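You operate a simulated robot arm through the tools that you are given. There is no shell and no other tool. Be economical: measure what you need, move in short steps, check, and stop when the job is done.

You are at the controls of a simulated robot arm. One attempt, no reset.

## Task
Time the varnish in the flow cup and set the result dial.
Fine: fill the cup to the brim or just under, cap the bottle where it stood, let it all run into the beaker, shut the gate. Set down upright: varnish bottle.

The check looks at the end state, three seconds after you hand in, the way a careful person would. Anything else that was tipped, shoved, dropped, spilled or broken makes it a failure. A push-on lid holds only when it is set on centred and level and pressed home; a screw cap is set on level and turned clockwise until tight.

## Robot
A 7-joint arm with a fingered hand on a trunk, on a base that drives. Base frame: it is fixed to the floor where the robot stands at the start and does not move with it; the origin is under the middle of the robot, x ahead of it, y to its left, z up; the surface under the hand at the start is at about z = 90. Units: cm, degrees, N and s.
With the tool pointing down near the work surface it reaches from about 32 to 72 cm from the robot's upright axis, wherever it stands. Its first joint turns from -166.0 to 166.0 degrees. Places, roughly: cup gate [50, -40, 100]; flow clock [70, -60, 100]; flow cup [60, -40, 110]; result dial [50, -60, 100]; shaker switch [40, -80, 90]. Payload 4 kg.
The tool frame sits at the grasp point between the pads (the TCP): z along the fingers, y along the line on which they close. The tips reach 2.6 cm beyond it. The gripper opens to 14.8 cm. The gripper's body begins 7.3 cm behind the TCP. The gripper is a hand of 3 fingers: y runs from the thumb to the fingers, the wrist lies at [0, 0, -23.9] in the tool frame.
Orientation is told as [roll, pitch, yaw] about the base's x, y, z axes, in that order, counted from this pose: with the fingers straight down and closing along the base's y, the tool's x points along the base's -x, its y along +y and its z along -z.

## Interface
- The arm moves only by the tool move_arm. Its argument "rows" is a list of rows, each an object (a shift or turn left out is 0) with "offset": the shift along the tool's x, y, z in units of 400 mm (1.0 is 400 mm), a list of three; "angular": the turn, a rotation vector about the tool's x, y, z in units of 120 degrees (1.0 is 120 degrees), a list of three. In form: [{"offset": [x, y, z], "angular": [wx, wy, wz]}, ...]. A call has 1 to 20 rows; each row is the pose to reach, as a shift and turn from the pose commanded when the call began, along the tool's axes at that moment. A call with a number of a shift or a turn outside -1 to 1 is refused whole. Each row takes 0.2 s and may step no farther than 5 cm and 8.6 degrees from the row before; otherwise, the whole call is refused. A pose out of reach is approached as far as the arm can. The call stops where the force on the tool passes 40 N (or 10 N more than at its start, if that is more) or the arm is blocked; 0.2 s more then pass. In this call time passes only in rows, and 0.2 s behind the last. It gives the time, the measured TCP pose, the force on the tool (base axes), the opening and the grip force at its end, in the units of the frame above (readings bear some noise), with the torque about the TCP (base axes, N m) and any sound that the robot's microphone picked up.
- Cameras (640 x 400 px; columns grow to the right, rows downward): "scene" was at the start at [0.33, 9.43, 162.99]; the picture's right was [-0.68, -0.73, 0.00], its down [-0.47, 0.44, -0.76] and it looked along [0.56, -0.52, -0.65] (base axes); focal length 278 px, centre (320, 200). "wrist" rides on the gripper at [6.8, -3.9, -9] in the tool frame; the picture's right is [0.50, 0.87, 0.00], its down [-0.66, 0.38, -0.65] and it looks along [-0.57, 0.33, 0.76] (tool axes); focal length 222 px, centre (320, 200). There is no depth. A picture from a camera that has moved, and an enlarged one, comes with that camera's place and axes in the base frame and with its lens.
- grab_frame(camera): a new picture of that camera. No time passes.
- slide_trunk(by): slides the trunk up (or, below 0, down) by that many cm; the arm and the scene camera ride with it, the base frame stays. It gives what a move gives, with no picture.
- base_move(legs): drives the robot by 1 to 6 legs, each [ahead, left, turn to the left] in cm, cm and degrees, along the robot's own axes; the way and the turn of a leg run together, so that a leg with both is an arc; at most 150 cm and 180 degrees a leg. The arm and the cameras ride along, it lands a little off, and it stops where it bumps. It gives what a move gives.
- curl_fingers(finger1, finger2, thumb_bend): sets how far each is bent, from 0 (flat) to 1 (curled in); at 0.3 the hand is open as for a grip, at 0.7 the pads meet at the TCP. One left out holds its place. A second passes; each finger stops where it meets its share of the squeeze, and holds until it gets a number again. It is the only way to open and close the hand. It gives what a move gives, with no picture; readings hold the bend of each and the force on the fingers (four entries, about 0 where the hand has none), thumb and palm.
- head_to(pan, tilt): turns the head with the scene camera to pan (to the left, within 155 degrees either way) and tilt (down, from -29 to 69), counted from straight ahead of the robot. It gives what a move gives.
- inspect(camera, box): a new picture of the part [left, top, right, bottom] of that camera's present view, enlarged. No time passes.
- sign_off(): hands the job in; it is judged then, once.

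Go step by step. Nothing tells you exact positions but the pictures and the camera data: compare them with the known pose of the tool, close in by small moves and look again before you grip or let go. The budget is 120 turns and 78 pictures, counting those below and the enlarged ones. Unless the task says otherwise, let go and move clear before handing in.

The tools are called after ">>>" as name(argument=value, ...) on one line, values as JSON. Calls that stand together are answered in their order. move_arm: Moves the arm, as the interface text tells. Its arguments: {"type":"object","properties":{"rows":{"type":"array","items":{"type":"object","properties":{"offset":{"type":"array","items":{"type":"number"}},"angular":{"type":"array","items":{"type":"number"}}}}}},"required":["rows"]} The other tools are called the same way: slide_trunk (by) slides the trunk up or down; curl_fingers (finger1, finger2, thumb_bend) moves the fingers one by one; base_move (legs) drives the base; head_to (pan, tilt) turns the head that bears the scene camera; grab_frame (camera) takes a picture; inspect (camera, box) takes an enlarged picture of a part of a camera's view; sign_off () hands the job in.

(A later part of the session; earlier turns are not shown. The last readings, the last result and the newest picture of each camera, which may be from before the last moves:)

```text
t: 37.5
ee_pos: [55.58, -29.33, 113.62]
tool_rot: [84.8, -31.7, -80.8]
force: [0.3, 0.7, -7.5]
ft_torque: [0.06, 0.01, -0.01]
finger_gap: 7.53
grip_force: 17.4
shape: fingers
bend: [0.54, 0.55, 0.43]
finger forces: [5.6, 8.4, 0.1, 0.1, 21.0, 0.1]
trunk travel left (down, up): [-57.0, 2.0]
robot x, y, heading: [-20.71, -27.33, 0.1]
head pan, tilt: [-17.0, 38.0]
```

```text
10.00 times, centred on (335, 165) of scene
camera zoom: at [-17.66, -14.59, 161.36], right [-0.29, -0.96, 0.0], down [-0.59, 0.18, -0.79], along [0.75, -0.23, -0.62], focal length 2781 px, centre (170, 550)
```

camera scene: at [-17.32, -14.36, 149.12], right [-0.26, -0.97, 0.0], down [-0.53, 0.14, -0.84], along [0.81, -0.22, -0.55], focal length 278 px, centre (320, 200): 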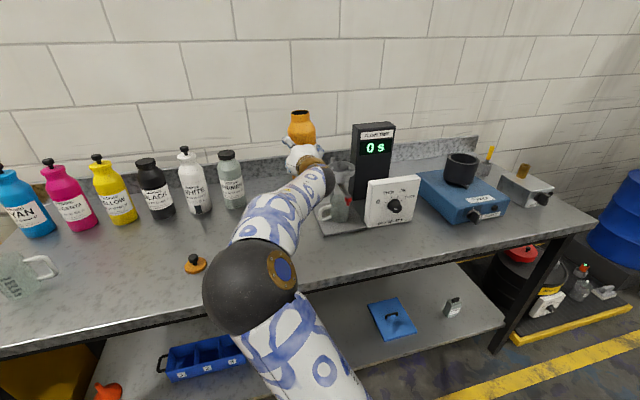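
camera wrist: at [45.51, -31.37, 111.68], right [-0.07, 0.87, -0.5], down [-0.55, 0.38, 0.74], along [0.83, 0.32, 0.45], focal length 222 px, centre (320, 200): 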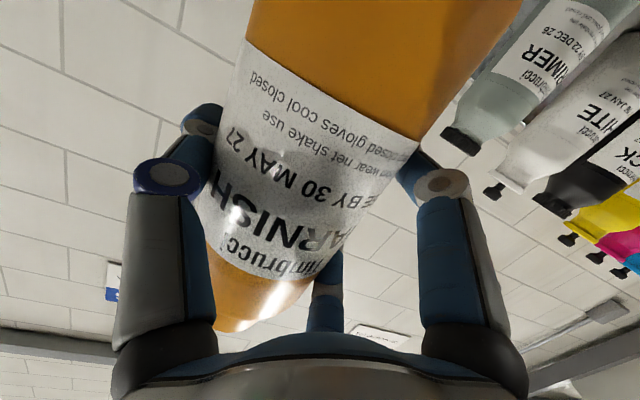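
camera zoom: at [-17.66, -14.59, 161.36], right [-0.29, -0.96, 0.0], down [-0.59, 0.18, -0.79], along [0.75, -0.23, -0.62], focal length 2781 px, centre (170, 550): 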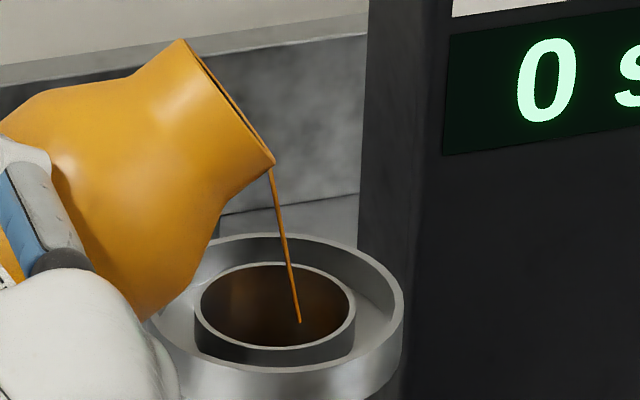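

>>> inspect(camera="scene", box=[325, 168, 350, 184])

```text
16.00 times, centred on (338, 176) of scene
camera zoom: at [-17.66, -14.59, 161.36], right [-0.29, -0.96, 0.0], down [-0.59, 0.18, -0.79], along [0.75, -0.23, -0.62], focal length 4450 px, centre (40, 584)
```

zoom: 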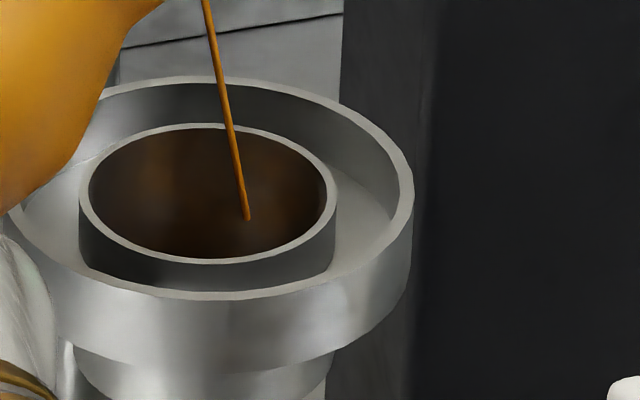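

The weight has fallen by roughly 0.85 N (about 90 ml) and the cup interior looks brown up to high. I'll tip back to stop the flow and examine the level.

>>> move_arm(rows=[{"offset": [-0.005, 0.005, 0], "angular": [0.0035, 0, -0.0248]}, {"offset": [-0.01, 0.01, 0], "angular": [0.007, 0, -0.0495]}, {"offset": [-0.0147, 0.0143, 0], "angular": [0.0104, 0, -0.0743]}, {"offset": [-0.0147, 0.0143, 0], "angular": [0.0104, 0, -0.0743]}, {"offset": [-0.0147, 0.0143, 0], "angular": [0.0104, 0, -0.0743]}])

>>> inspect(camera="scene", box=[325, 168, 350, 184])

```text
t: 38.6
ee_pos: [55.75, -29.59, 114.56]
tool_rot: [83.1, -40.5, -79.6]
force: [0.7, -0.7, -8.9]
ft_torque: [0.08, -0.02, -0.03]
finger_gap: 7.56
grip_force: 17.7
shape: fingers
bend: [0.54, 0.55, 0.43]
finger forces: [6.0, 8.8, 0.0, 0.0, 20.5, 0.1]
trunk travel left (down, up): [-57.0, 2.0]
robot x, y, heading: [-20.41, -27.41, 0.2]
head pan, tilt: [-17.0, 38.0]
```

```text
16.00 times, centred on (338, 176) of scene
camera zoom: at [-17.66, -14.59, 161.36], right [-0.29, -0.96, 0.0], down [-0.59, 0.18, -0.79], along [0.75, -0.23, -0.62], focal length 4450 px, centre (40, 584)
```

zoom: 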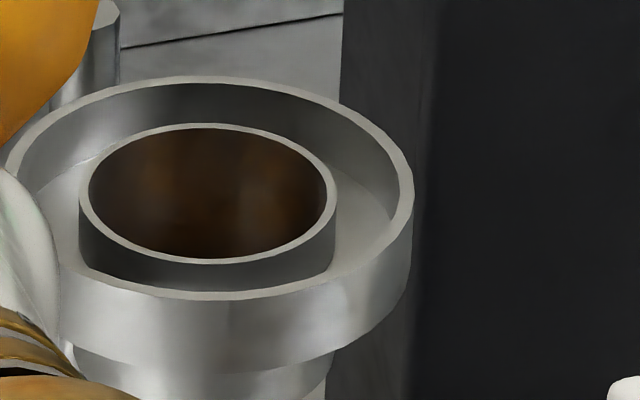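

>>> inspect(camera="scene", box=[329, 172, 340, 179])

```text
16.00 times, centred on (334, 176) of scene
camera zoom: at [-17.66, -14.59, 161.36], right [-0.29, -0.96, 0.0], down [-0.59, 0.18, -0.79], along [0.75, -0.23, -0.62], focal length 4450 px, centre (88, 592)
```

zoom: 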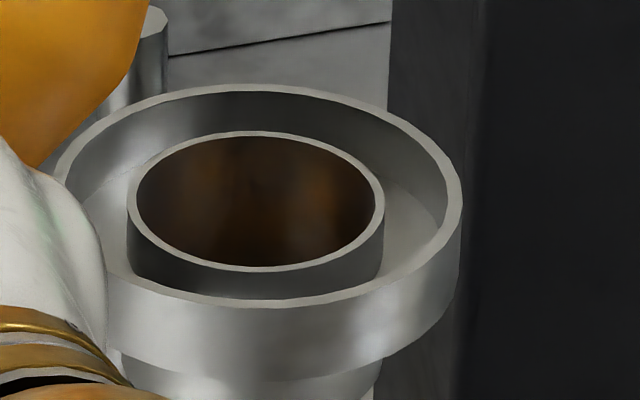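

The picture is ambiguous, so I'll weigh the bottle by taking several force readings.

>>> move_arm(rows=[{"offset": [0, 0, 0]}])

>>> move_arm(rows=[{"offset": [0, 0, 0]}])

>>> move_arm(rows=[{"offset": [0, 0, 0]}])

>>> move_arm(rows=[{"offset": [0, 0, 0]}])

>>> move_arm(rows=[{"offset": [0, 0, 0]}])

>>> move_arm(rows=[{"offset": [0, 0, 0]}])

```text
t: 39.0
ee_pos: [55.7, -29.41, 114.47]
tool_rot: [82.9, -40.6, -79.7]
force: [-0.2, -0.1, -8.6]
ft_torque: [0.12, 0.01, -0.04]
finger_gap: 7.54
grip_force: 17.6
shape: fingers
bend: [0.54, 0.55, 0.43]
finger forces: [5.9, 8.8, 0.1, 0.1, 20.6, 0.1]
trunk travel left (down, up): [-57.0, 2.0]
robot x, y, heading: [-20.12, -27.26, -0.2]
head pan, tilt: [-17.0, 38.0]
```

```text
t: 39.5
ee_pos: [55.68, -29.46, 114.45]
tool_rot: [82.9, -40.5, -79.7]
force: [0.3, 0.5, -7.2]
ft_torque: [0.08, 0.0, 0.0]
finger_gap: 7.52
grip_force: 17.4
shape: fingers
bend: [0.54, 0.55, 0.43]
finger forces: [5.9, 8.8, 0.0, 0.0, 20.4, 0.0]
trunk travel left (down, up): [-57.0, 2.0]
robot x, y, heading: [-20.36, -27.58, -0.0]
head pan, tilt: [-17.0, 38.0]
```

```text
t: 39.9
ee_pos: [55.76, -29.4, 114.49]
tool_rot: [83.0, -40.6, -79.7]
force: [-0.2, -0.1, -7.3]
ft_torque: [0.1, 0.03, -0.02]
finger_gap: 7.55
grip_force: 17.2
shape: fingers
bend: [0.54, 0.55, 0.43]
finger forces: [5.9, 8.8, 0.1, 0.1, 20.4, 0.0]
trunk travel left (down, up): [-57.0, 2.0]
robot x, y, heading: [-20.12, -26.86, -0.2]
head pan, tilt: [-17.0, 38.0]
```

```text
t: 40.2
ee_pos: [55.57, -29.45, 114.53]
tool_rot: [83.0, -40.5, -79.7]
force: [-0.3, 0.9, -7.8]
ft_torque: [0.1, -0.01, -0.01]
finger_gap: 7.54
grip_force: 17.4
shape: fingers
bend: [0.54, 0.55, 0.43]
finger forces: [5.9, 8.8, 0.0, 0.0, 20.5, 0.0]
trunk travel left (down, up): [-57.0, 2.0]
robot x, y, heading: [-20.24, -27.16, -0.2]
head pan, tilt: [-17.0, 38.0]
```

```text
t: 40.6
ee_pos: [55.85, -29.6, 114.47]
tool_rot: [83.0, -40.6, -79.8]
force: [-0.2, 0.7, -7.3]
ft_torque: [0.14, 0.04, -0.04]
finger_gap: 7.54
grip_force: 17.9
shape: fingers
bend: [0.54, 0.55, 0.43]
finger forces: [6.0, 8.7, 0.0, 0.0, 20.6, 0.1]
trunk travel left (down, up): [-57.0, 2.0]
robot x, y, heading: [-20.44, -26.93, -0.0]
head pan, tilt: [-17.0, 38.0]
```

```text
t: 41.0
ee_pos: [55.75, -29.46, 114.52]
tool_rot: [82.9, -40.6, -79.8]
force: [-0.3, 0.6, -8.0]
ft_torque: [0.1, 0.06, 0.0]
finger_gap: 7.58
grip_force: 17.5
shape: fingers
bend: [0.54, 0.55, 0.43]
finger forces: [6.0, 8.8, 0.0, 0.0, 20.5, 0.0]
trunk travel left (down, up): [-57.0, 2.0]
robot x, y, heading: [-20.58, -27.15, -0.1]
head pan, tilt: [-17.0, 38.0]
```

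The weight suggests about 45 ml poured, so the cup is probably only half full, with the brown a reflection on its wall. I'll tilt to 60° again for a short pour and look.

>>> move_arm(rows=[{"offset": [0.006, -0.004, 0], "angular": [-0.0043, 0, 0.0305]}, {"offset": [0.012, -0.008, 0], "angular": [-0.0085, 0, 0.061]}, {"offset": [0.0168, -0.0118, 0], "angular": [-0.0127, 0, 0.0908]}, {"offset": [0.0168, -0.0118, 0], "angular": [-0.0127, 0, 0.0908]}, {"offset": [0.0168, -0.0118, 0], "angular": [-0.0127, 0, 0.0908]}])

>>> inspect(camera="scene", box=[325, 164, 350, 180])

```text
t: 42.2
ee_pos: [55.79, -29.13, 113.56]
tool_rot: [85.3, -29.6, -81.0]
force: [0.7, -0.2, -7.9]
ft_torque: [0.06, 0.05, 0.02]
finger_gap: 7.54
grip_force: 17.8
shape: fingers
bend: [0.54, 0.55, 0.43]
finger forces: [5.9, 8.5, 0.0, 0.1, 21.0, 0.0]
trunk travel left (down, up): [-57.0, 2.0]
robot x, y, heading: [-20.08, -27.28, -0.1]
head pan, tilt: [-17.0, 38.0]
```

```text
16.00 times, centred on (338, 172) of scene
camera zoom: at [-17.67, -14.58, 161.36], right [-0.29, -0.96, 0.0], down [-0.59, 0.18, -0.79], along [0.75, -0.23, -0.62], focal length 4450 px, centre (40, 648)
```

zoom: 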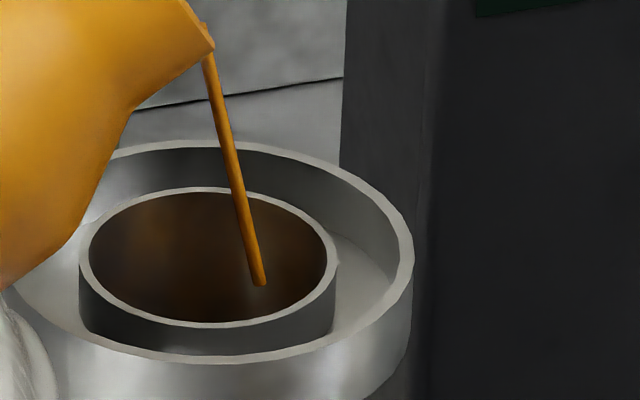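

>>> move_arm(rows=[{"offset": [0, 0, 0]}, {"offset": [0, 0, 0]}])

>>> inspect(camera="scene", box=[325, 164, 350, 180])

```text
t: 42.9
ee_pos: [55.6, -29.25, 113.57]
tool_rot: [85.3, -29.7, -81.0]
force: [0.1, -0.6, -8.3]
ft_torque: [0.04, 0.02, -0.02]
finger_gap: 7.53
grip_force: 17.7
shape: fingers
bend: [0.54, 0.55, 0.43]
finger forces: [5.8, 8.4, 0.0, 0.0, 21.0, 0.0]
trunk travel left (down, up): [-57.0, 2.0]
robot x, y, heading: [-20.15, -27.05, 0.1]
head pan, tilt: [-17.0, 38.0]
```

```text
16.00 times, centred on (338, 172) of scene
camera zoom: at [-17.66, -14.59, 161.36], right [-0.29, -0.96, 0.0], down [-0.59, 0.18, -0.79], along [0.75, -0.23, -0.62], focal length 4450 px, centre (40, 648)
```

zoom: 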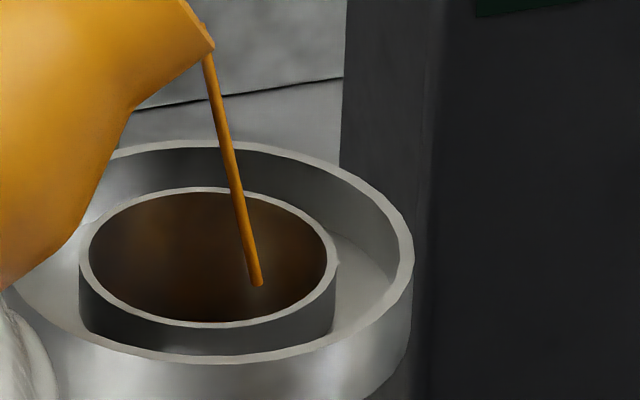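

>>> move_arm(rows=[{"offset": [-0.005, 0.005, 0], "angular": [0.0035, 0, -0.0248]}, {"offset": [-0.01, 0.01, 0], "angular": [0.007, 0, -0.0495]}, {"offset": [-0.0147, 0.0143, 0], "angular": [0.0115, 0, -0.0823]}, {"offset": [-0.0147, 0.0143, 0], "angular": [0.0115, 0, -0.0823]}])

>>> inspect(camera="scene", box=[325, 168, 350, 184])

```text
t: 43.9
ee_pos: [55.64, -29.53, 114.34]
tool_rot: [83.2, -39.6, -79.8]
force: [-0.3, -0.4, -8.1]
ft_torque: [0.08, 0.03, 0.0]
finger_gap: 7.57
grip_force: 17.7
shape: fingers
bend: [0.54, 0.55, 0.43]
finger forces: [5.9, 8.7, 0.1, 0.0, 20.6, 0.0]
trunk travel left (down, up): [-57.0, 2.0]
robot x, y, heading: [-19.97, -27.23, -0.4]
head pan, tilt: [-17.0, 38.0]
```

```text
16.00 times, centred on (338, 176) of scene
camera zoom: at [-17.66, -14.58, 161.36], right [-0.29, -0.96, 0.0], down [-0.59, 0.18, -0.79], along [0.75, -0.23, -0.62], focal length 4450 px, centre (40, 584)
```

zoom: 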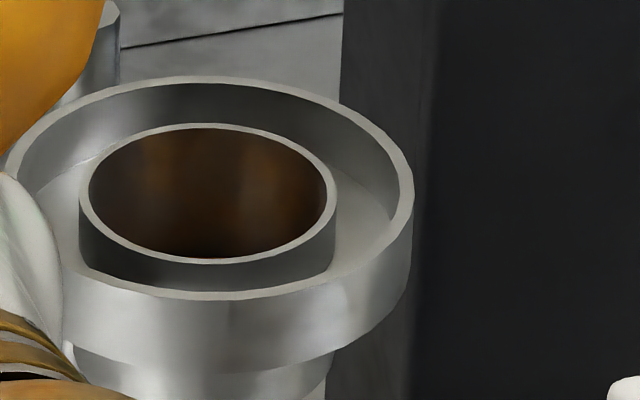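

The stream was thin and the weight has dropped little, so I judge only some 25-40 ml are in. I'll pour more at 62° and watch the level come into view.

>>> move_arm(rows=[{"offset": [0.006, -0.004, 0], "angular": [-0.0046, 0, 0.033]}, {"offset": [0.013, -0.009, 0], "angular": [-0.0093, 0, 0.066]}, {"offset": [0.019, -0.013, 0], "angular": [-0.0139, 0, 0.099]}, {"offset": [0.019, -0.013, 0], "angular": [-0.0139, 0, 0.099]}, {"offset": [0.019, -0.013, 0], "angular": [-0.0139, 0, 0.099]}, {"offset": [0.019, -0.013, 0], "angular": [-0.0139, 0, 0.099]}])

>>> inspect(camera="scene", box=[325, 164, 350, 180])

```text
t: 45.2
ee_pos: [55.7, -29.16, 113.55]
tool_rot: [85.6, -27.8, -81.2]
force: [0.5, -0.5, -8.5]
ft_torque: [0.05, 0.0, 0.01]
finger_gap: 7.53
grip_force: 18.3
shape: fingers
bend: [0.54, 0.55, 0.43]
finger forces: [5.9, 8.4, 0.1, 0.0, 21.0, 0.0]
trunk travel left (down, up): [-57.0, 2.0]
robot x, y, heading: [-20.24, -27.6, -0.3]
head pan, tilt: [-17.0, 38.0]
```

```text
16.00 times, centred on (338, 172) of scene
camera zoom: at [-17.66, -14.59, 161.36], right [-0.29, -0.96, 0.0], down [-0.59, 0.18, -0.79], along [0.75, -0.23, -0.62], focal length 4450 px, centre (40, 648)
```

zoom: 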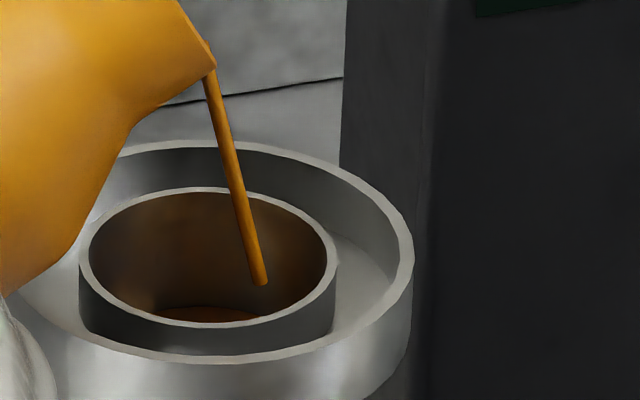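

Now the liquid surface is visible, about 3 cm below the rim. Continue pouring and tracking.

>>> move_arm(rows=[{"offset": [0, 0, 0]}, {"offset": [0, 0, 0]}, {"offset": [0, 0, 0]}, {"offset": [0, 0, 0]}])

>>> inspect(camera="scene", box=[325, 164, 350, 180])

```text
t: 46.2
ee_pos: [55.62, -29.17, 113.59]
tool_rot: [85.7, -27.7, -81.3]
force: [1.2, 0.3, -7.9]
ft_torque: [0.05, 0.01, -0.02]
finger_gap: 7.53
grip_force: 17.5
shape: fingers
bend: [0.54, 0.55, 0.43]
finger forces: [5.9, 8.3, 0.1, 0.0, 20.9, 0.0]
trunk travel left (down, up): [-57.0, 2.0]
robot x, y, heading: [-20.12, -27.47, -0.3]
head pan, tilt: [-17.0, 38.0]
```

```text
16.00 times, centred on (338, 172) of scene
camera zoom: at [-17.67, -14.59, 161.36], right [-0.29, -0.96, 0.0], down [-0.59, 0.18, -0.79], along [0.75, -0.23, -0.62], focal length 4450 px, centre (40, 648)
```

zoom: 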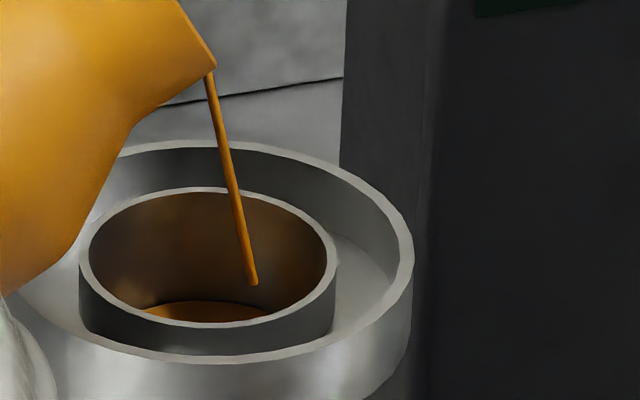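

>>> move_arm(rows=[{"offset": [-0.006, 0.011, 0], "angular": [-0.0035, 0, 0.0248]}, {"offset": [-0.006, 0.011, 0], "angular": [-0.0035, 0, 0.0248]}, {"offset": [-0.006, 0.011, 0], "angular": [-0.0035, 0, 0.0248]}, {"offset": [-0.006, 0.011, 0], "angular": [-0.0035, 0, 0.0248]}])

>>> inspect(camera="scene", box=[325, 164, 350, 180])

```text
t: 47.2
ee_pos: [55.79, -29.24, 114.03]
tool_rot: [86.2, -24.7, -81.4]
force: [0.0, -0.3, -7.3]
ft_torque: [0.08, 0.01, -0.02]
finger_gap: 7.54
grip_force: 18.2
shape: fingers
bend: [0.54, 0.55, 0.43]
finger forces: [5.8, 8.3, 0.0, 0.0, 21.1, 0.0]
trunk travel left (down, up): [-57.0, 2.0]
robot x, y, heading: [-20.31, -27.3, -0.3]
head pan, tilt: [-17.0, 38.0]
```

```text
16.00 times, centred on (338, 172) of scene
camera zoom: at [-17.67, -14.59, 161.36], right [-0.29, -0.96, 0.0], down [-0.59, 0.18, -0.79], along [0.75, -0.23, -0.62], focal length 4450 px, centre (40, 648)
```

zoom: 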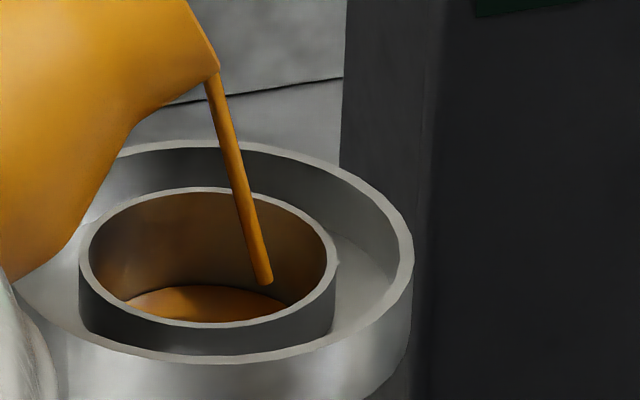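

>>> move_arm(rows=[{"offset": [0, 0, 0], "angular": [-0.0012, 0, 0.0083]}, {"offset": [0, 0, 0], "angular": [-0.0023, 0, 0.0166]}, {"offset": [0, 0, 0], "angular": [-0.0023, 0, 0.0166]}, {"offset": [0, 0, 0], "angular": [-0.0023, 0, 0.0166]}, {"offset": [0, 0, 0], "angular": [-0.0023, 0, 0.0166]}])

>>> inspect(camera="scene", box=[325, 164, 350, 180])

```text
t: 48.5
ee_pos: [55.6, -29.24, 114.08]
tool_rot: [86.6, -22.8, -81.6]
force: [1.0, 0.4, -8.0]
ft_torque: [0.07, 0.04, 0.0]
finger_gap: 7.56
grip_force: 17.2
shape: fingers
bend: [0.54, 0.55, 0.43]
finger forces: [6.1, 8.3, 0.0, 0.0, 21.2, 0.0]
trunk travel left (down, up): [-57.0, 2.0]
robot x, y, heading: [-20.12, -27.36, -0.2]
head pan, tilt: [-17.0, 38.0]
```

```text
16.00 times, centred on (338, 172) of scene
camera zoom: at [-17.67, -14.58, 161.36], right [-0.29, -0.96, 0.0], down [-0.59, 0.18, -0.79], along [0.75, -0.23, -0.62], focal length 4450 px, centre (40, 648)
```

zoom: 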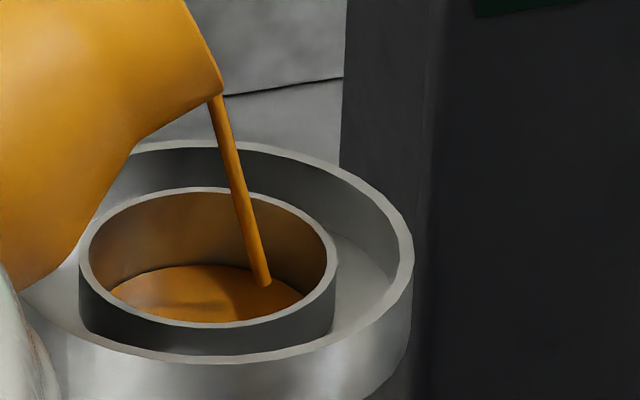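

>>> move_arm(rows=[{"offset": [0, 0, 0], "angular": [-0.0012, 0, 0.0083]}, {"offset": [0, 0, 0], "angular": [-0.0023, 0, 0.0166]}, {"offset": [0, 0, 0], "angular": [-0.0023, 0, 0.0166]}, {"offset": [0, 0, 0], "angular": [-0.0023, 0, 0.0166]}, {"offset": [0, 0, 0], "angular": [-0.0023, 0, 0.0166]}, {"offset": [0, 0, 0], "angular": [-0.0023, 0, 0.0166]}])

>>> inspect(camera="scene", box=[325, 164, 350, 180])

```text
t: 49.9
ee_pos: [55.71, -29.25, 114.09]
tool_rot: [87.0, -20.8, -81.7]
force: [0.2, 0.5, -7.2]
ft_torque: [0.04, -0.02, 0.01]
finger_gap: 7.52
grip_force: 17.1
shape: fingers
bend: [0.55, 0.55, 0.43]
finger forces: [6.0, 8.3, 0.1, 0.1, 21.1, 0.0]
trunk travel left (down, up): [-57.0, 2.0]
robot x, y, heading: [-20.39, -27.46, -0.1]
head pan, tilt: [-17.0, 38.0]
```

```text
16.00 times, centred on (338, 172) of scene
camera zoom: at [-17.67, -14.58, 161.36], right [-0.29, -0.96, 0.0], down [-0.59, 0.18, -0.79], along [0.75, -0.23, -0.62], focal length 4450 px, centre (40, 648)
```

zoom: 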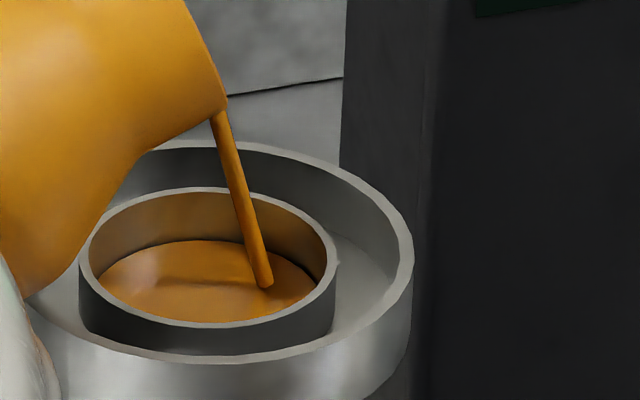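

>>> move_arm(rows=[{"offset": [0, 0, 0], "angular": [-0.0012, 0, 0.0083]}, {"offset": [0, 0, 0], "angular": [-0.0012, 0, 0.0083]}, {"offset": [0, 0, 0], "angular": [-0.0012, 0, 0.0083]}, {"offset": [0, 0, 0], "angular": [-0.0012, 0, 0.0083]}, {"offset": [0, 0, 0], "angular": [-0.0012, 0, 0.0083]}])

>>> inspect(camera="scene", box=[325, 164, 350, 180])

```text
t: 51.0
ee_pos: [55.61, -29.2, 114.06]
tool_rot: [87.0, -19.8, -81.9]
force: [0.2, 0.5, -6.6]
ft_torque: [0.05, 0.02, 0.02]
finger_gap: 7.54
grip_force: 17.6
shape: fingers
bend: [0.55, 0.55, 0.43]
finger forces: [6.1, 8.4, 0.0, 0.0, 21.1, 0.0]
trunk travel left (down, up): [-57.0, 2.0]
robot x, y, heading: [-20.03, -26.85, -0.2]
head pan, tilt: [-17.0, 38.0]
```

```text
16.00 times, centred on (338, 172) of scene
camera zoom: at [-17.67, -14.58, 161.36], right [-0.29, -0.96, 0.0], down [-0.59, 0.18, -0.79], along [0.75, -0.23, -0.62], focal length 4450 px, centre (40, 648)
```

zoom: 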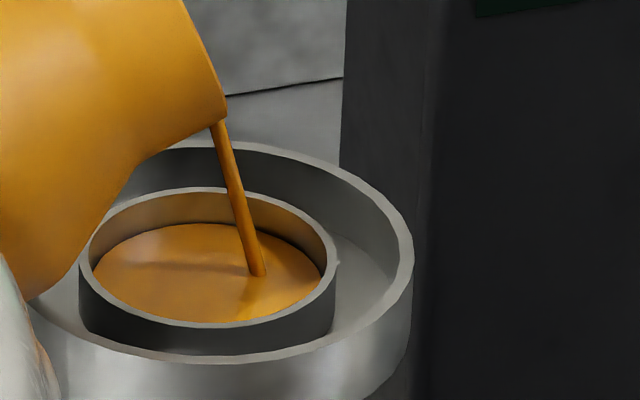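

>>> move_arm(rows=[{"offset": [0, 0, 0], "angular": [-0.0006, 0, 0.0042]}, {"offset": [0, 0, 0], "angular": [-0.0006, 0, 0.0042]}, {"offset": [0, 0, 0], "angular": [-0.0006, 0, 0.0042]}])

>>> inspect(camera="scene", box=[325, 164, 350, 180])

```text
t: 51.9
ee_pos: [55.67, -29.35, 113.94]
tool_rot: [87.2, -19.2, -81.8]
force: [-1.1, 0.1, -6.5]
ft_torque: [0.04, -0.03, -0.02]
finger_gap: 7.53
grip_force: 17.6
shape: fingers
bend: [0.55, 0.55, 0.43]
finger forces: [6.1, 8.4, 0.0, 0.0, 21.1, 0.0]
trunk travel left (down, up): [-57.0, 2.0]
robot x, y, heading: [-20.26, -26.94, 0.0]
head pan, tilt: [-17.0, 38.0]
```

```text
16.00 times, centred on (338, 172) of scene
camera zoom: at [-17.67, -14.58, 161.36], right [-0.29, -0.96, 0.0], down [-0.59, 0.18, -0.79], along [0.75, -0.23, -0.62], focal length 4450 px, centre (40, 648)
```

zoom: 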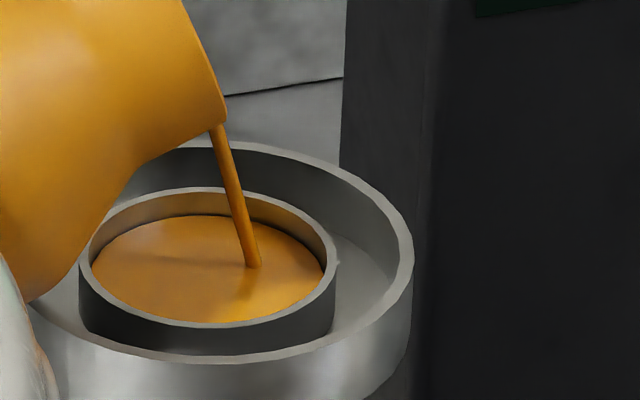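

>>> move_arm(rows=[{"offset": [0, 0, 0], "angular": [-0.0006, 0, 0.0042]}, {"offset": [0, 0, 0], "angular": [-0.0006, 0, 0.0042]}, {"offset": [0, 0, 0], "angular": [-0.0006, 0, 0.0042]}])

>>> inspect(camera="scene", box=[325, 164, 350, 180])

```text
t: 52.6
ee_pos: [55.68, -29.21, 114.08]
tool_rot: [87.2, -18.8, -81.8]
force: [-0.5, -0.7, -6.8]
ft_torque: [0.04, 0.0, 0.0]
finger_gap: 7.53
grip_force: 18.5
shape: fingers
bend: [0.55, 0.55, 0.43]
finger forces: [6.1, 8.4, 0.0, 0.1, 21.1, 0.1]
trunk travel left (down, up): [-57.0, 2.0]
robot x, y, heading: [-20.14, -27.34, -0.1]
head pan, tilt: [-17.0, 38.0]
```

```text
16.00 times, centred on (338, 172) of scene
camera zoom: at [-17.68, -14.58, 161.36], right [-0.29, -0.96, 0.0], down [-0.59, 0.18, -0.79], along [0.75, -0.23, -0.62], focal length 4450 px, centre (40, 648)
```

zoom: 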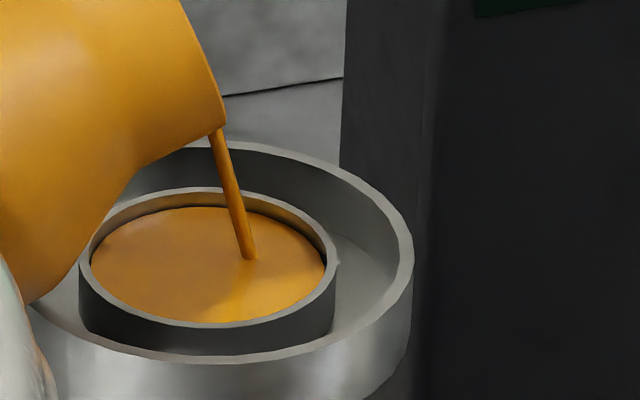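

About 3.5 mm below the brim. A touch more, then tip back to stop.

>>> move_arm(rows=[{"offset": [0, 0, 0]}, {"offset": [0, 0, 0], "angular": [0.0046, 0, -0.033]}, {"offset": [0, 0, 0], "angular": [0.0093, 0, -0.066]}, {"offset": [0, 0, 0], "angular": [0.0139, 0, -0.099]}, {"offset": [0, 0, 0], "angular": [0.0185, 0, -0.132]}, {"offset": [0, 0, 0], "angular": [0.0185, 0, -0.132]}])

>>> inspect(camera="scene", box=[325, 164, 350, 180])

```text
t: 54.0
ee_pos: [55.62, -29.29, 114.12]
tool_rot: [84.5, -34.6, -80.4]
force: [-0.7, -0.1, -6.5]
ft_torque: [0.12, 0.03, 0.03]
finger_gap: 7.52
grip_force: 17.9
shape: fingers
bend: [0.55, 0.55, 0.43]
finger forces: [6.3, 8.7, 0.0, 0.0, 20.7, 0.0]
trunk travel left (down, up): [-57.0, 2.0]
robot x, y, heading: [-20.13, -27.25, 0.0]
head pan, tilt: [-17.0, 38.0]
```

```text
16.00 times, centred on (338, 172) of scene
camera zoom: at [-17.67, -14.58, 161.36], right [-0.29, -0.96, 0.0], down [-0.59, 0.18, -0.79], along [0.75, -0.23, -0.62], focal length 4450 px, centre (40, 648)
```

zoom: 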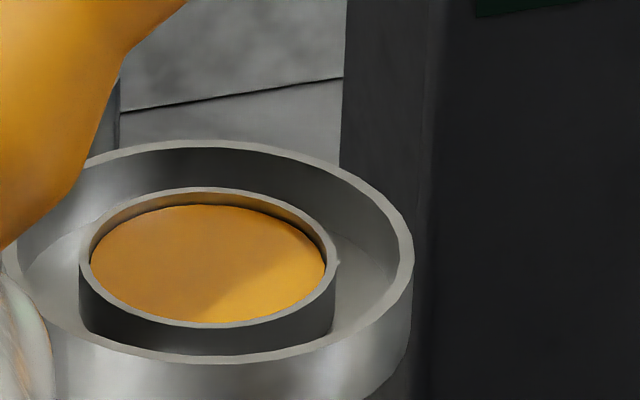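

It stands 3 mm under the brim. One short extra dribble to bring it closer.

>>> move_arm(rows=[{"offset": [0, 0, 0], "angular": [-0.0062, 0, 0.044]}, {"offset": [0, 0, 0], "angular": [-0.0124, 0, 0.088]}, {"offset": [0, 0, 0], "angular": [-0.0188, 0, 0.134]}, {"offset": [0, 0, 0], "angular": [-0.0188, 0, 0.134]}, {"offset": [0, 0, 0], "angular": [-0.0188, 0, 0.134]}, {"offset": [0, 0, 0], "angular": [-0.0124, 0, 0.088]}, {"offset": [0, 0, 0], "angular": [-0.0062, 0, 0.044]}, {"offset": [0, 0, 0], "angular": [0, 0, 0]}])

>>> inspect(camera="scene", box=[325, 164, 350, 180])

```text
t: 55.9
ee_pos: [55.66, -29.21, 114.08]
tool_rot: [84.5, -34.6, -80.5]
force: [0.8, 1.2, -6.7]
ft_torque: [0.06, 0.04, 0.02]
finger_gap: 7.55
grip_force: 17.7
shape: fingers
bend: [0.55, 0.55, 0.43]
finger forces: [6.3, 8.8, 0.0, 0.1, 20.6, 0.0]
trunk travel left (down, up): [-57.0, 2.0]
robot x, y, heading: [-20.06, -27.5, 0.1]
head pan, tilt: [-17.0, 38.0]
```

```text
16.00 times, centred on (338, 172) of scene
camera zoom: at [-17.68, -14.59, 161.36], right [-0.29, -0.96, 0.0], down [-0.59, 0.18, -0.79], along [0.75, -0.23, -0.62], focal length 4450 px, centre (40, 648)
```

zoom: 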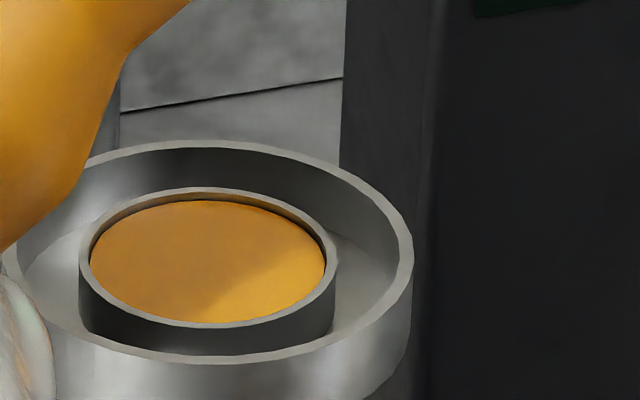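

>>> move_arm(rows=[{"offset": [0, 0, 0], "angular": [-0.0062, 0, 0.044]}, {"offset": [0, 0, 0], "angular": [-0.0124, 0, 0.088]}, {"offset": [0, 0, 0], "angular": [-0.0188, 0, 0.134]}, {"offset": [0, 0, 0], "angular": [-0.0188, 0, 0.134]}, {"offset": [0, 0, 0], "angular": [-0.0188, 0, 0.134]}, {"offset": [0, 0, 0], "angular": [-0.0124, 0, 0.088]}, {"offset": [0, 0, 0], "angular": [-0.0062, 0, 0.044]}, {"offset": [0, 0, 0], "angular": [0, 0, 0]}])

>>> move_arm(rows=[{"offset": [0.001, 0.031, 0], "angular": [0.008, 0, -0.0571]}, {"offset": [0.0025, 0.0625, 0], "angular": [0.016, 0, -0.1142]}, {"offset": [0.004, 0.094, 0], "angular": [0.0241, 0, -0.1714]}, {"offset": [0.005, 0.125, 0], "angular": [0.0321, 0, -0.2285]}, {"offset": [0.006, 0.156, 0], "angular": [0.0401, 0, -0.2856]}, {"offset": [0.0075, 0.1875, 0], "angular": [0.0482, 0, -0.3428]}, {"offset": [0.009, 0.219, 0], "angular": [0.0562, 0, -0.4]}, {"offset": [0.01, 0.25, 0.001], "angular": [0.0642, 0, -0.457]}, {"offset": [0.01, 0.25, 0.001], "angular": [0.0642, 0, -0.457]}])

>>> inspect(camera="scene", box=[250, 70, 410, 190])

```text
t: 57.6
ee_pos: [55.78, -29.19, 114.14]
tool_rot: [84.3, -34.6, -80.5]
force: [-0.1, 0.1, -6.9]
ft_torque: [0.09, 0.01, 0.01]
finger_gap: 7.52
grip_force: 17.5
shape: fingers
bend: [0.55, 0.55, 0.43]
finger forces: [6.3, 8.7, 0.0, 0.0, 20.6, 0.0]
trunk travel left (down, up): [-57.0, 2.0]
robot x, y, heading: [-20.23, -26.96, 0.1]
head pan, tilt: [-17.0, 38.0]
```

```text
t: 59.6
ee_pos: [55.58, -23.1, 122.14]
tool_rot: [-3.2, -82.0, 2.6]
force: [0.0, 0.1, -7.5]
ft_torque: [0.11, 0.02, 0.01]
finger_gap: 7.51
grip_force: 17.5
shape: fingers
bend: [0.54, 0.55, 0.43]
finger forces: [7.0, 10.1, 0.1, 0.0, 17.0, 0.0]
trunk travel left (down, up): [-57.0, 2.0]
robot x, y, heading: [-20.34, -27.82, -0.2]
head pan, tilt: [-17.0, 38.0]
```

```text
3.33 times, centred on (330, 130) of scene
camera zoom: at [-17.68, -14.57, 161.36], right [-0.29, -0.96, 0.0], down [-0.59, 0.18, -0.79], along [0.75, -0.23, -0.62], focal length 927 px, centre (287, 433)
```

zoom: 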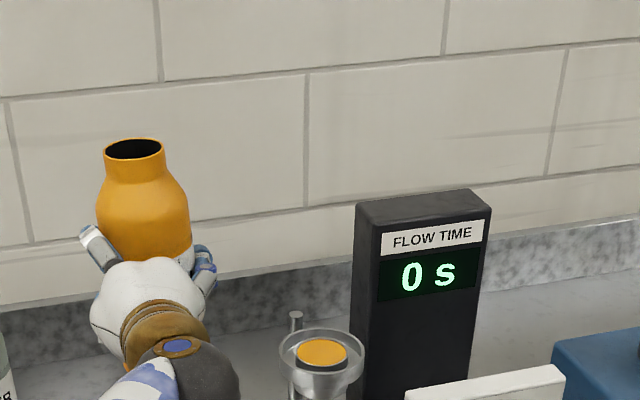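

The cup is brim-full, nothing spilled. Now I'll carry the bottle back above its original spot and lower it.

>>> move_arm(rows=[{"offset": [0.003, 0.03, -0.025]}, {"offset": [0.007, 0.07, -0.05]}, {"offset": [0.01, 0.11, -0.075]}, {"offset": [0.014, 0.15, -0.1]}, {"offset": [0.018, 0.19, -0.13]}, {"offset": [0.022, 0.23, -0.16]}, {"offset": [0.026, 0.262, -0.185]}, {"offset": [0.028, 0.276, -0.198]}, {"offset": [0.028, 0.276, -0.198]}])

>>> slide_trunk(by=-21)

>>> head_to(pan=15, tilt=32)

>>> grab_frame(camera="scene")

```text
t: 61.6
ee_pos: [47.83, -12.1, 122.0]
tool_rot: [-2.6, -82.0, 2.1]
force: [-0.1, -0.8, -7.9]
ft_torque: [0.14, 0.0, -0.01]
finger_gap: 7.5
grip_force: 17.0
shape: fingers
bend: [0.54, 0.55, 0.43]
finger forces: [7.1, 10.1, 0.0, 0.1, 17.0, 0.1]
trunk travel left (down, up): [-57.0, 2.0]
robot x, y, heading: [-20.53, -27.2, -0.1]
head pan, tilt: [-17.0, 38.0]
```

```text
t: 63.9
ee_pos: [47.83, -12.09, 101.09]
tool_rot: [-2.5, -82.0, 2.2]
force: [0.5, 0.1, -8.1]
ft_torque: [0.14, 0.03, 0.0]
finger_gap: 7.51
grip_force: 16.8
shape: fingers
bend: [0.54, 0.55, 0.43]
finger forces: [7.2, 10.1, 0.1, 0.1, 17.0, 0.1]
trunk travel left (down, up): [-36.0, 23.0]
robot x, y, heading: [-20.3, -26.95, -0.3]
head pan, tilt: [-17.0, 38.0]
```

```text
t: 64.9
ee_pos: [47.86, -12.23, 100.96]
tool_rot: [-2.6, -82.0, 2.3]
force: [-0.7, -0.8, -6.4]
ft_torque: [0.13, 0.03, 0.01]
finger_gap: 7.47
grip_force: 16.7
shape: fingers
bend: [0.54, 0.55, 0.43]
finger forces: [7.2, 10.1, 0.0, 0.0, 16.9, 0.1]
trunk travel left (down, up): [-36.0, 23.0]
robot x, y, heading: [-20.37, -27.42, -0.2]
head pan, tilt: [15.0, 32.0]
```

```text
25 pictures are left
camera scene: at [-17.3, -9.73, 141.27], right [0.26, -0.97, 0.0], down [-0.51, -0.14, -0.85], along [0.82, 0.22, -0.53], focal length 278 px, centre (320, 200)
```

scene: 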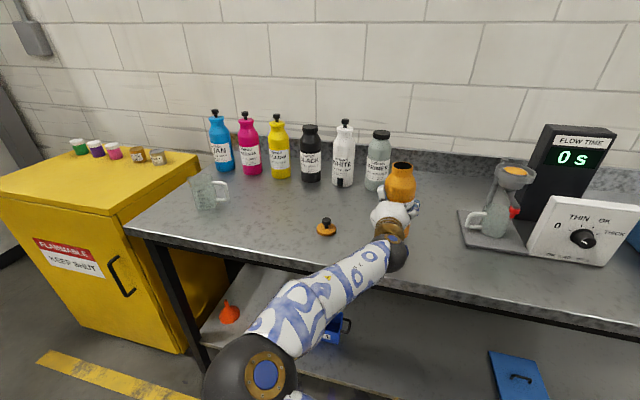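

Lower the last 1.8 cm gently.

>>> move_arm(rows=[{"offset": [0.01, 0, 0.0014]}, {"offset": [0.02, 0, 0.0028]}, {"offset": [0.03, 0, 0.0042]}, {"offset": [0.038, 0, 0.0053]}, {"offset": [0.043, 0, 0.006]}, {"offset": [0.043, 0, 0.006]}])

```text
t: 66.3
ee_pos: [47.73, -12.25, 99.44]
tool_rot: [-2.2, -82.1, 1.6]
force: [-1.5, -3.7, 6.4]
ft_torque: [-0.01, -0.11, -0.04]
finger_gap: 7.49
grip_force: 17.7
shape: fingers
bend: [0.56, 0.54, 0.43]
finger forces: [7.7, 8.3, 0.0, 0.0, 19.6, 0.0]
trunk travel left (down, up): [-36.0, 23.0]
robot x, y, heading: [-20.14, -26.7, -0.3]
head pan, tilt: [15.0, 32.0]
```

It's resting on the bench. Releasing.

>>> curl_fingers(finger1=0.36, finger2=0.36, thumb_bend=0.3)

>>> inspect(camera="scene", box=[320, 120, 480, 240])

```text
t: 67.3
ee_pos: [47.72, -12.1, 99.25]
tool_rot: [-2.6, -82.0, 2.3]
force: [0.1, 0.6, 0.1]
ft_torque: [-0.02, 0.0, 0.02]
finger_gap: 11.71
grip_force: 0.0
shape: fingers
bend: [0.36, 0.36, 0.3]
finger forces: [0.0, 0.1, 0.0, 0.0, 0.1, 0.1]
trunk travel left (down, up): [-36.0, 23.0]
robot x, y, heading: [-20.48, -27.61, -0.0]
head pan, tilt: [15.0, 32.0]
```

```text
3.33 times, centred on (400, 180) of scene
camera zoom: at [-17.37, -9.73, 141.28], right [0.26, -0.97, 0.0], down [-0.51, -0.14, -0.85], along [0.82, 0.22, -0.53], focal length 927 px, centre (53, 267)
```

zoom: 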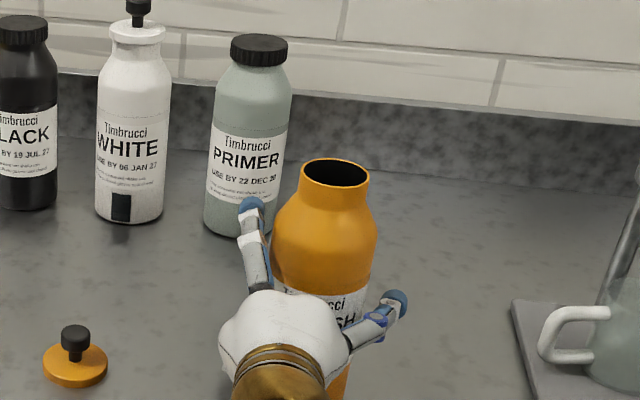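

The bottle stands upright on its spot. I'll open wider and withdraw straight back.

>>> curl_fingers(finger1=0.3, finger2=0.3, thumb_bend=0.25)

>>> move_arm(rows=[{"offset": [0, 0.012, 0]}, {"offset": [0, 0.012, -0.05]}, {"offset": [0, 0.012, -0.1]}, {"offset": [0, 0.012, -0.16]}, {"offset": [0, 0.012, -0.23]}, {"offset": [0, 0.012, -0.3]}, {"offset": [0, 0.012, -0.35]}])

>>> slide_trunk(by=22)

```text
t: 68.3
ee_pos: [47.77, -12.08, 99.41]
tool_rot: [-2.6, -82.0, 2.2]
force: [-0.1, 0.3, -0.2]
ft_torque: [-0.01, -0.02, 0.0]
finger_gap: 13.15
grip_force: 0.0
shape: fingers
bend: [0.3, 0.3, 0.25]
finger forces: [0.0, 0.0, 0.0, 0.1, 0.0, 0.0]
trunk travel left (down, up): [-36.0, 23.0]
robot x, y, heading: [-20.1, -27.46, -0.0]
head pan, tilt: [15.0, 32.0]
```

```text
t: 69.9
ee_pos: [33.88, -11.63, 100.99]
tool_rot: [-2.8, -82.0, 2.3]
force: [1.0, 0.2, 0.6]
ft_torque: [-0.01, -0.01, 0.03]
finger_gap: 13.17
grip_force: 0.1
shape: fingers
bend: [0.3, 0.3, 0.25]
finger forces: [0.0, 0.1, 0.0, 0.0, 0.1, 0.1]
trunk travel left (down, up): [-36.0, 23.0]
robot x, y, heading: [-20.05, -27.37, -0.4]
head pan, tilt: [15.0, 32.0]
```

```text
t: 72.2
ee_pos: [33.82, -11.63, 123.2]
tool_rot: [-2.5, -82.0, 2.2]
force: [0.5, 0.3, -0.8]
ft_torque: [-0.03, 0.01, -0.03]
finger_gap: 13.21
grip_force: 0.1
shape: fingers
bend: [0.3, 0.3, 0.25]
finger forces: [0.0, 0.1, 0.1, 0.1, 0.1, 0.0]
trunk travel left (down, up): [-58.0, 1.0]
robot x, y, heading: [-20.05, -27.3, -0.3]
head pan, tilt: [15.0, 32.0]
```

Now I'll point the hand down, then drive forward so the cap is in reach.

>>> move_arm(rows=[{"offset": [-0.012, 0, -0.002], "angular": [0, 0.068, 0]}, {"offset": [-0.024, 0, -0.004], "angular": [0, 0.136, 0]}, {"offset": [-0.036, 0, -0.005], "angular": [0, 0.204, 0]}, {"offset": [-0.048, 0, -0.007], "angular": [0, 0.272, 0]}, {"offset": [-0.06, 0, -0.009], "angular": [0, 0.34, 0]}, {"offset": [-0.072, 0, -0.01], "angular": [0, 0.408, 0]}, {"offset": [-0.084, 0, -0.012], "angular": [0, 0.476, 0]}, {"offset": [-0.096, 0, -0.014], "angular": [0, 0.544, 0]}, {"offset": [-0.108, 0, -0.016], "angular": [0, 0.612, 0]}, {"offset": [-0.124, 0, -0.0174], "angular": [0, 0.683, 0]}, {"offset": [-0.124, 0, -0.0174], "angular": [0, 0.683, 0]}])

>>> base_move(legs=[[17, 6, 0]])

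>>> grab_frame(camera="wrist")

```text
t: 74.6
ee_pos: [33.76, -11.75, 128.2]
tool_rot: [-0.3, 0.1, -0.3]
force: [-0.3, -0.7, -0.8]
ft_torque: [0.02, 0.01, 0.06]
finger_gap: 13.22
grip_force: 0.0
shape: fingers
bend: [0.3, 0.3, 0.25]
finger forces: [0.0, 0.0, 0.0, 0.0, 0.0, 0.1]
trunk travel left (down, up): [-58.0, 1.0]
robot x, y, heading: [-20.43, -27.39, -0.1]
head pan, tilt: [15.0, 32.0]
```

```text
t: 76.1
ee_pos: [50.73, -5.75, 128.19]
tool_rot: [-0.4, 0.0, -0.6]
force: [-0.4, 0.4, 0.3]
ft_torque: [0.0, 0.01, -0.03]
finger_gap: 13.22
grip_force: 0.0
shape: fingers
bend: [0.3, 0.3, 0.25]
finger forces: [0.0, 0.0, 0.0, 0.0, 0.0, 0.0]
trunk travel left (down, up): [-58.0, 1.0]
robot x, y, heading: [-3.21, -20.81, -0.3]
head pan, tilt: [15.0, 32.0]
```

```text
23 pictures are left
camera wrist: at [43.9, -9.66, 137.18], right [-0.49, 0.87, -0.01], down [0.66, 0.38, 0.65], along [0.57, 0.32, -0.76], focal length 222 px, centre (320, 200)
```

wrist: 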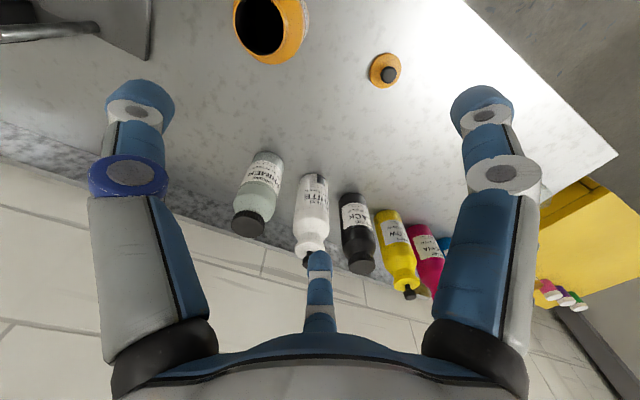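

The cap is at about (45.5,4.6) and the bottle mouth at (47.8,-14.2). Moving above the cap.

>>> move_arm(rows=[{"offset": [0.02, 0.04, 0.02]}, {"offset": [0.045, 0.09, 0.07]}, {"offset": [0.07, 0.14, 0.13]}, {"offset": [0.09, 0.18, 0.2]}, {"offset": [0.11, 0.22, 0.28]}, {"offset": [0.125, 0.25, 0.37]}, {"offset": [0.13, 0.259, 0.45]}, {"offset": [0.13, 0.259, 0.52]}, {"offset": [0.13, 0.259, 0.575]}, {"offset": [0.13, 0.259, 0.575]}])

>>> grab_frame(camera="wrist")

```text
t: 78.3
ee_pos: [45.5, 4.27, 105.07]
tool_rot: [-0.4, 0.1, -0.5]
force: [0.7, 0.5, 0.3]
ft_torque: [0.0, -0.03, 0.0]
finger_gap: 13.2
grip_force: 0.1
shape: fingers
bend: [0.3, 0.3, 0.25]
finger forces: [0.0, 0.0, 0.1, 0.1, 0.1, 0.0]
trunk travel left (down, up): [-58.0, 1.0]
robot x, y, heading: [-3.74, -21.31, -0.2]
head pan, tilt: [15.0, 32.0]
```

```text
22 pictures are left
camera wrist: at [38.7, 0.5, 114.03], right [-0.49, 0.87, -0.01], down [0.66, 0.38, 0.65], along [0.57, 0.32, -0.76], focal length 222 px, centre (320, 200)
```

wrist: 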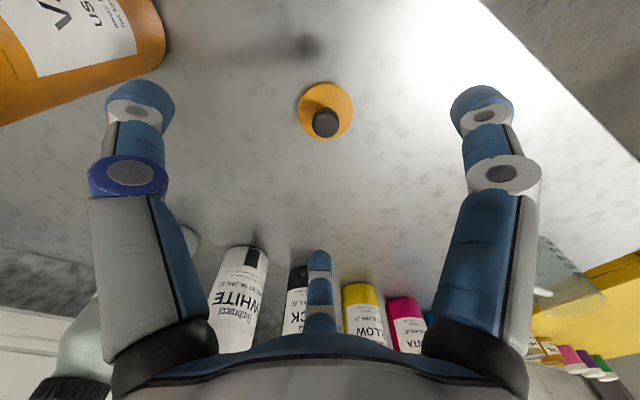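

The knob is at about (45.4,4.8). I'll correct, lower to the knob, and close evenly.

>>> move_arm(rows=[{"offset": [0.0025, 0.012, 0.06]}, {"offset": [0.0025, 0.012, 0.12]}, {"offset": [0.0025, 0.012, 0.18]}, {"offset": [0.0025, 0.012, 0.23]}, {"offset": [0.0025, 0.012, 0.265]}, {"offset": [0.0025, 0.012, 0.2725]}])

>>> curl_fingers(finger1=0.5, finger2=0.5, thumb_bend=0.5)

>>> grab_frame(camera="wrist")

```text
t: 79.7
ee_pos: [45.53, 4.73, 94.17]
tool_rot: [-0.3, -0.1, -0.5]
force: [-0.2, -0.7, -0.4]
ft_torque: [0.02, 0.05, 0.0]
finger_gap: 13.22
grip_force: 0.0
shape: fingers
bend: [0.3, 0.3, 0.25]
finger forces: [0.0, 0.1, 0.0, 0.0, 0.0, 0.0]
trunk travel left (down, up): [-58.0, 1.0]
robot x, y, heading: [-3.46, -21.47, -0.4]
head pan, tilt: [15.0, 32.0]
```

```text
t: 80.7
ee_pos: [45.42, 4.77, 94.29]
tool_rot: [-0.3, 0.1, -0.5]
force: [0.2, 0.3, 0.1]
ft_torque: [-0.02, 0.0, 0.04]
finger_gap: 6.27
grip_force: 0.0
shape: fingers
bend: [0.5, 0.5, 0.5]
finger forces: [0.0, 0.0, 0.1, 0.1, 0.0, 0.0]
trunk travel left (down, up): [-58.0, 1.0]
robot x, y, heading: [-3.6, -21.17, -0.3]
head pan, tilt: [15.0, 32.0]
```

```text
21 pictures are left
camera wrist: at [38.62, 0.93, 103.24], right [-0.49, 0.87, -0.01], down [0.66, 0.38, 0.65], along [0.57, 0.32, -0.76], focal length 222 px, centre (320, 200)
```

wrist: 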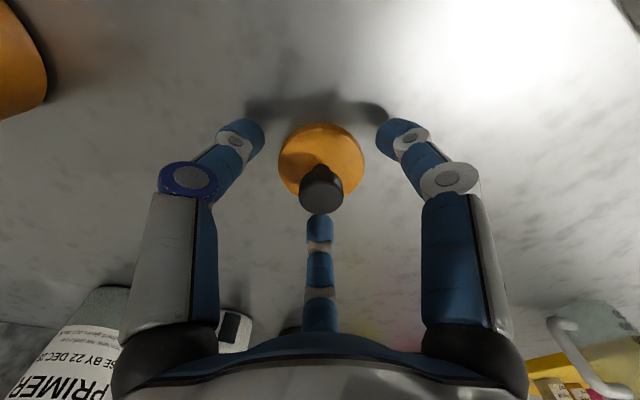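

Well centred. Closing on the knob.

>>> curl_fingers(finger1=0.7, finger2=0.7, thumb_bend=0.7)

>>> move_arm(rows=[{"offset": [0, 0, -0.03]}, {"offset": [0, 0, -0.1]}, {"offset": [0, 0, -0.2]}, {"offset": [0, 0, -0.3]}, {"offset": [0, 0, -0.4]}, {"offset": [0, 0, -0.5]}, {"offset": [0, 0, -0.6]}, {"offset": [0, 0, -0.65]}])

>>> grab_frame(camera="wrist")

```text
t: 81.7
ee_pos: [45.43, 4.83, 94.3]
tool_rot: [-0.2, 0.0, -0.5]
force: [-0.1, -0.2, 0.2]
ft_torque: [-0.03, -0.03, -0.02]
finger_gap: 1.23
grip_force: 7.9
shape: fingers
bend: [0.65, 0.65, 0.67]
finger forces: [5.0, 5.2, 0.0, 0.1, 5.3, 0.0]
trunk travel left (down, up): [-58.0, 1.0]
robot x, y, heading: [-3.15, -21.14, -0.4]
head pan, tilt: [15.0, 32.0]
```

```text
t: 83.5
ee_pos: [45.27, 5.11, 120.15]
tool_rot: [-0.4, 0.0, -0.6]
force: [0.2, -0.3, -1.1]
ft_torque: [-0.01, -0.03, 0.02]
finger_gap: 1.19
grip_force: 8.0
shape: fingers
bend: [0.65, 0.65, 0.67]
finger forces: [5.9, 6.3, 0.0, 0.1, 4.7, 0.0]
trunk travel left (down, up): [-58.0, 1.0]
robot x, y, heading: [-3.46, -21.39, -0.2]
head pan, tilt: [15.0, 32.0]
```

```text
20 pictures are left
camera wrist: at [38.49, 1.26, 129.07], right [-0.49, 0.87, -0.01], down [0.66, 0.38, 0.65], along [0.57, 0.32, -0.76], focal length 222 px, centre (320, 200)
```

wrist: 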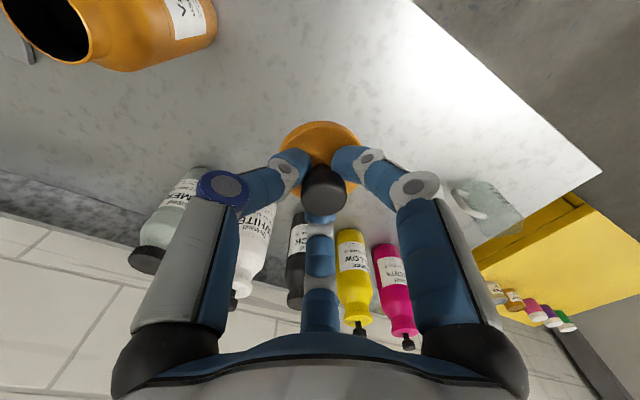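

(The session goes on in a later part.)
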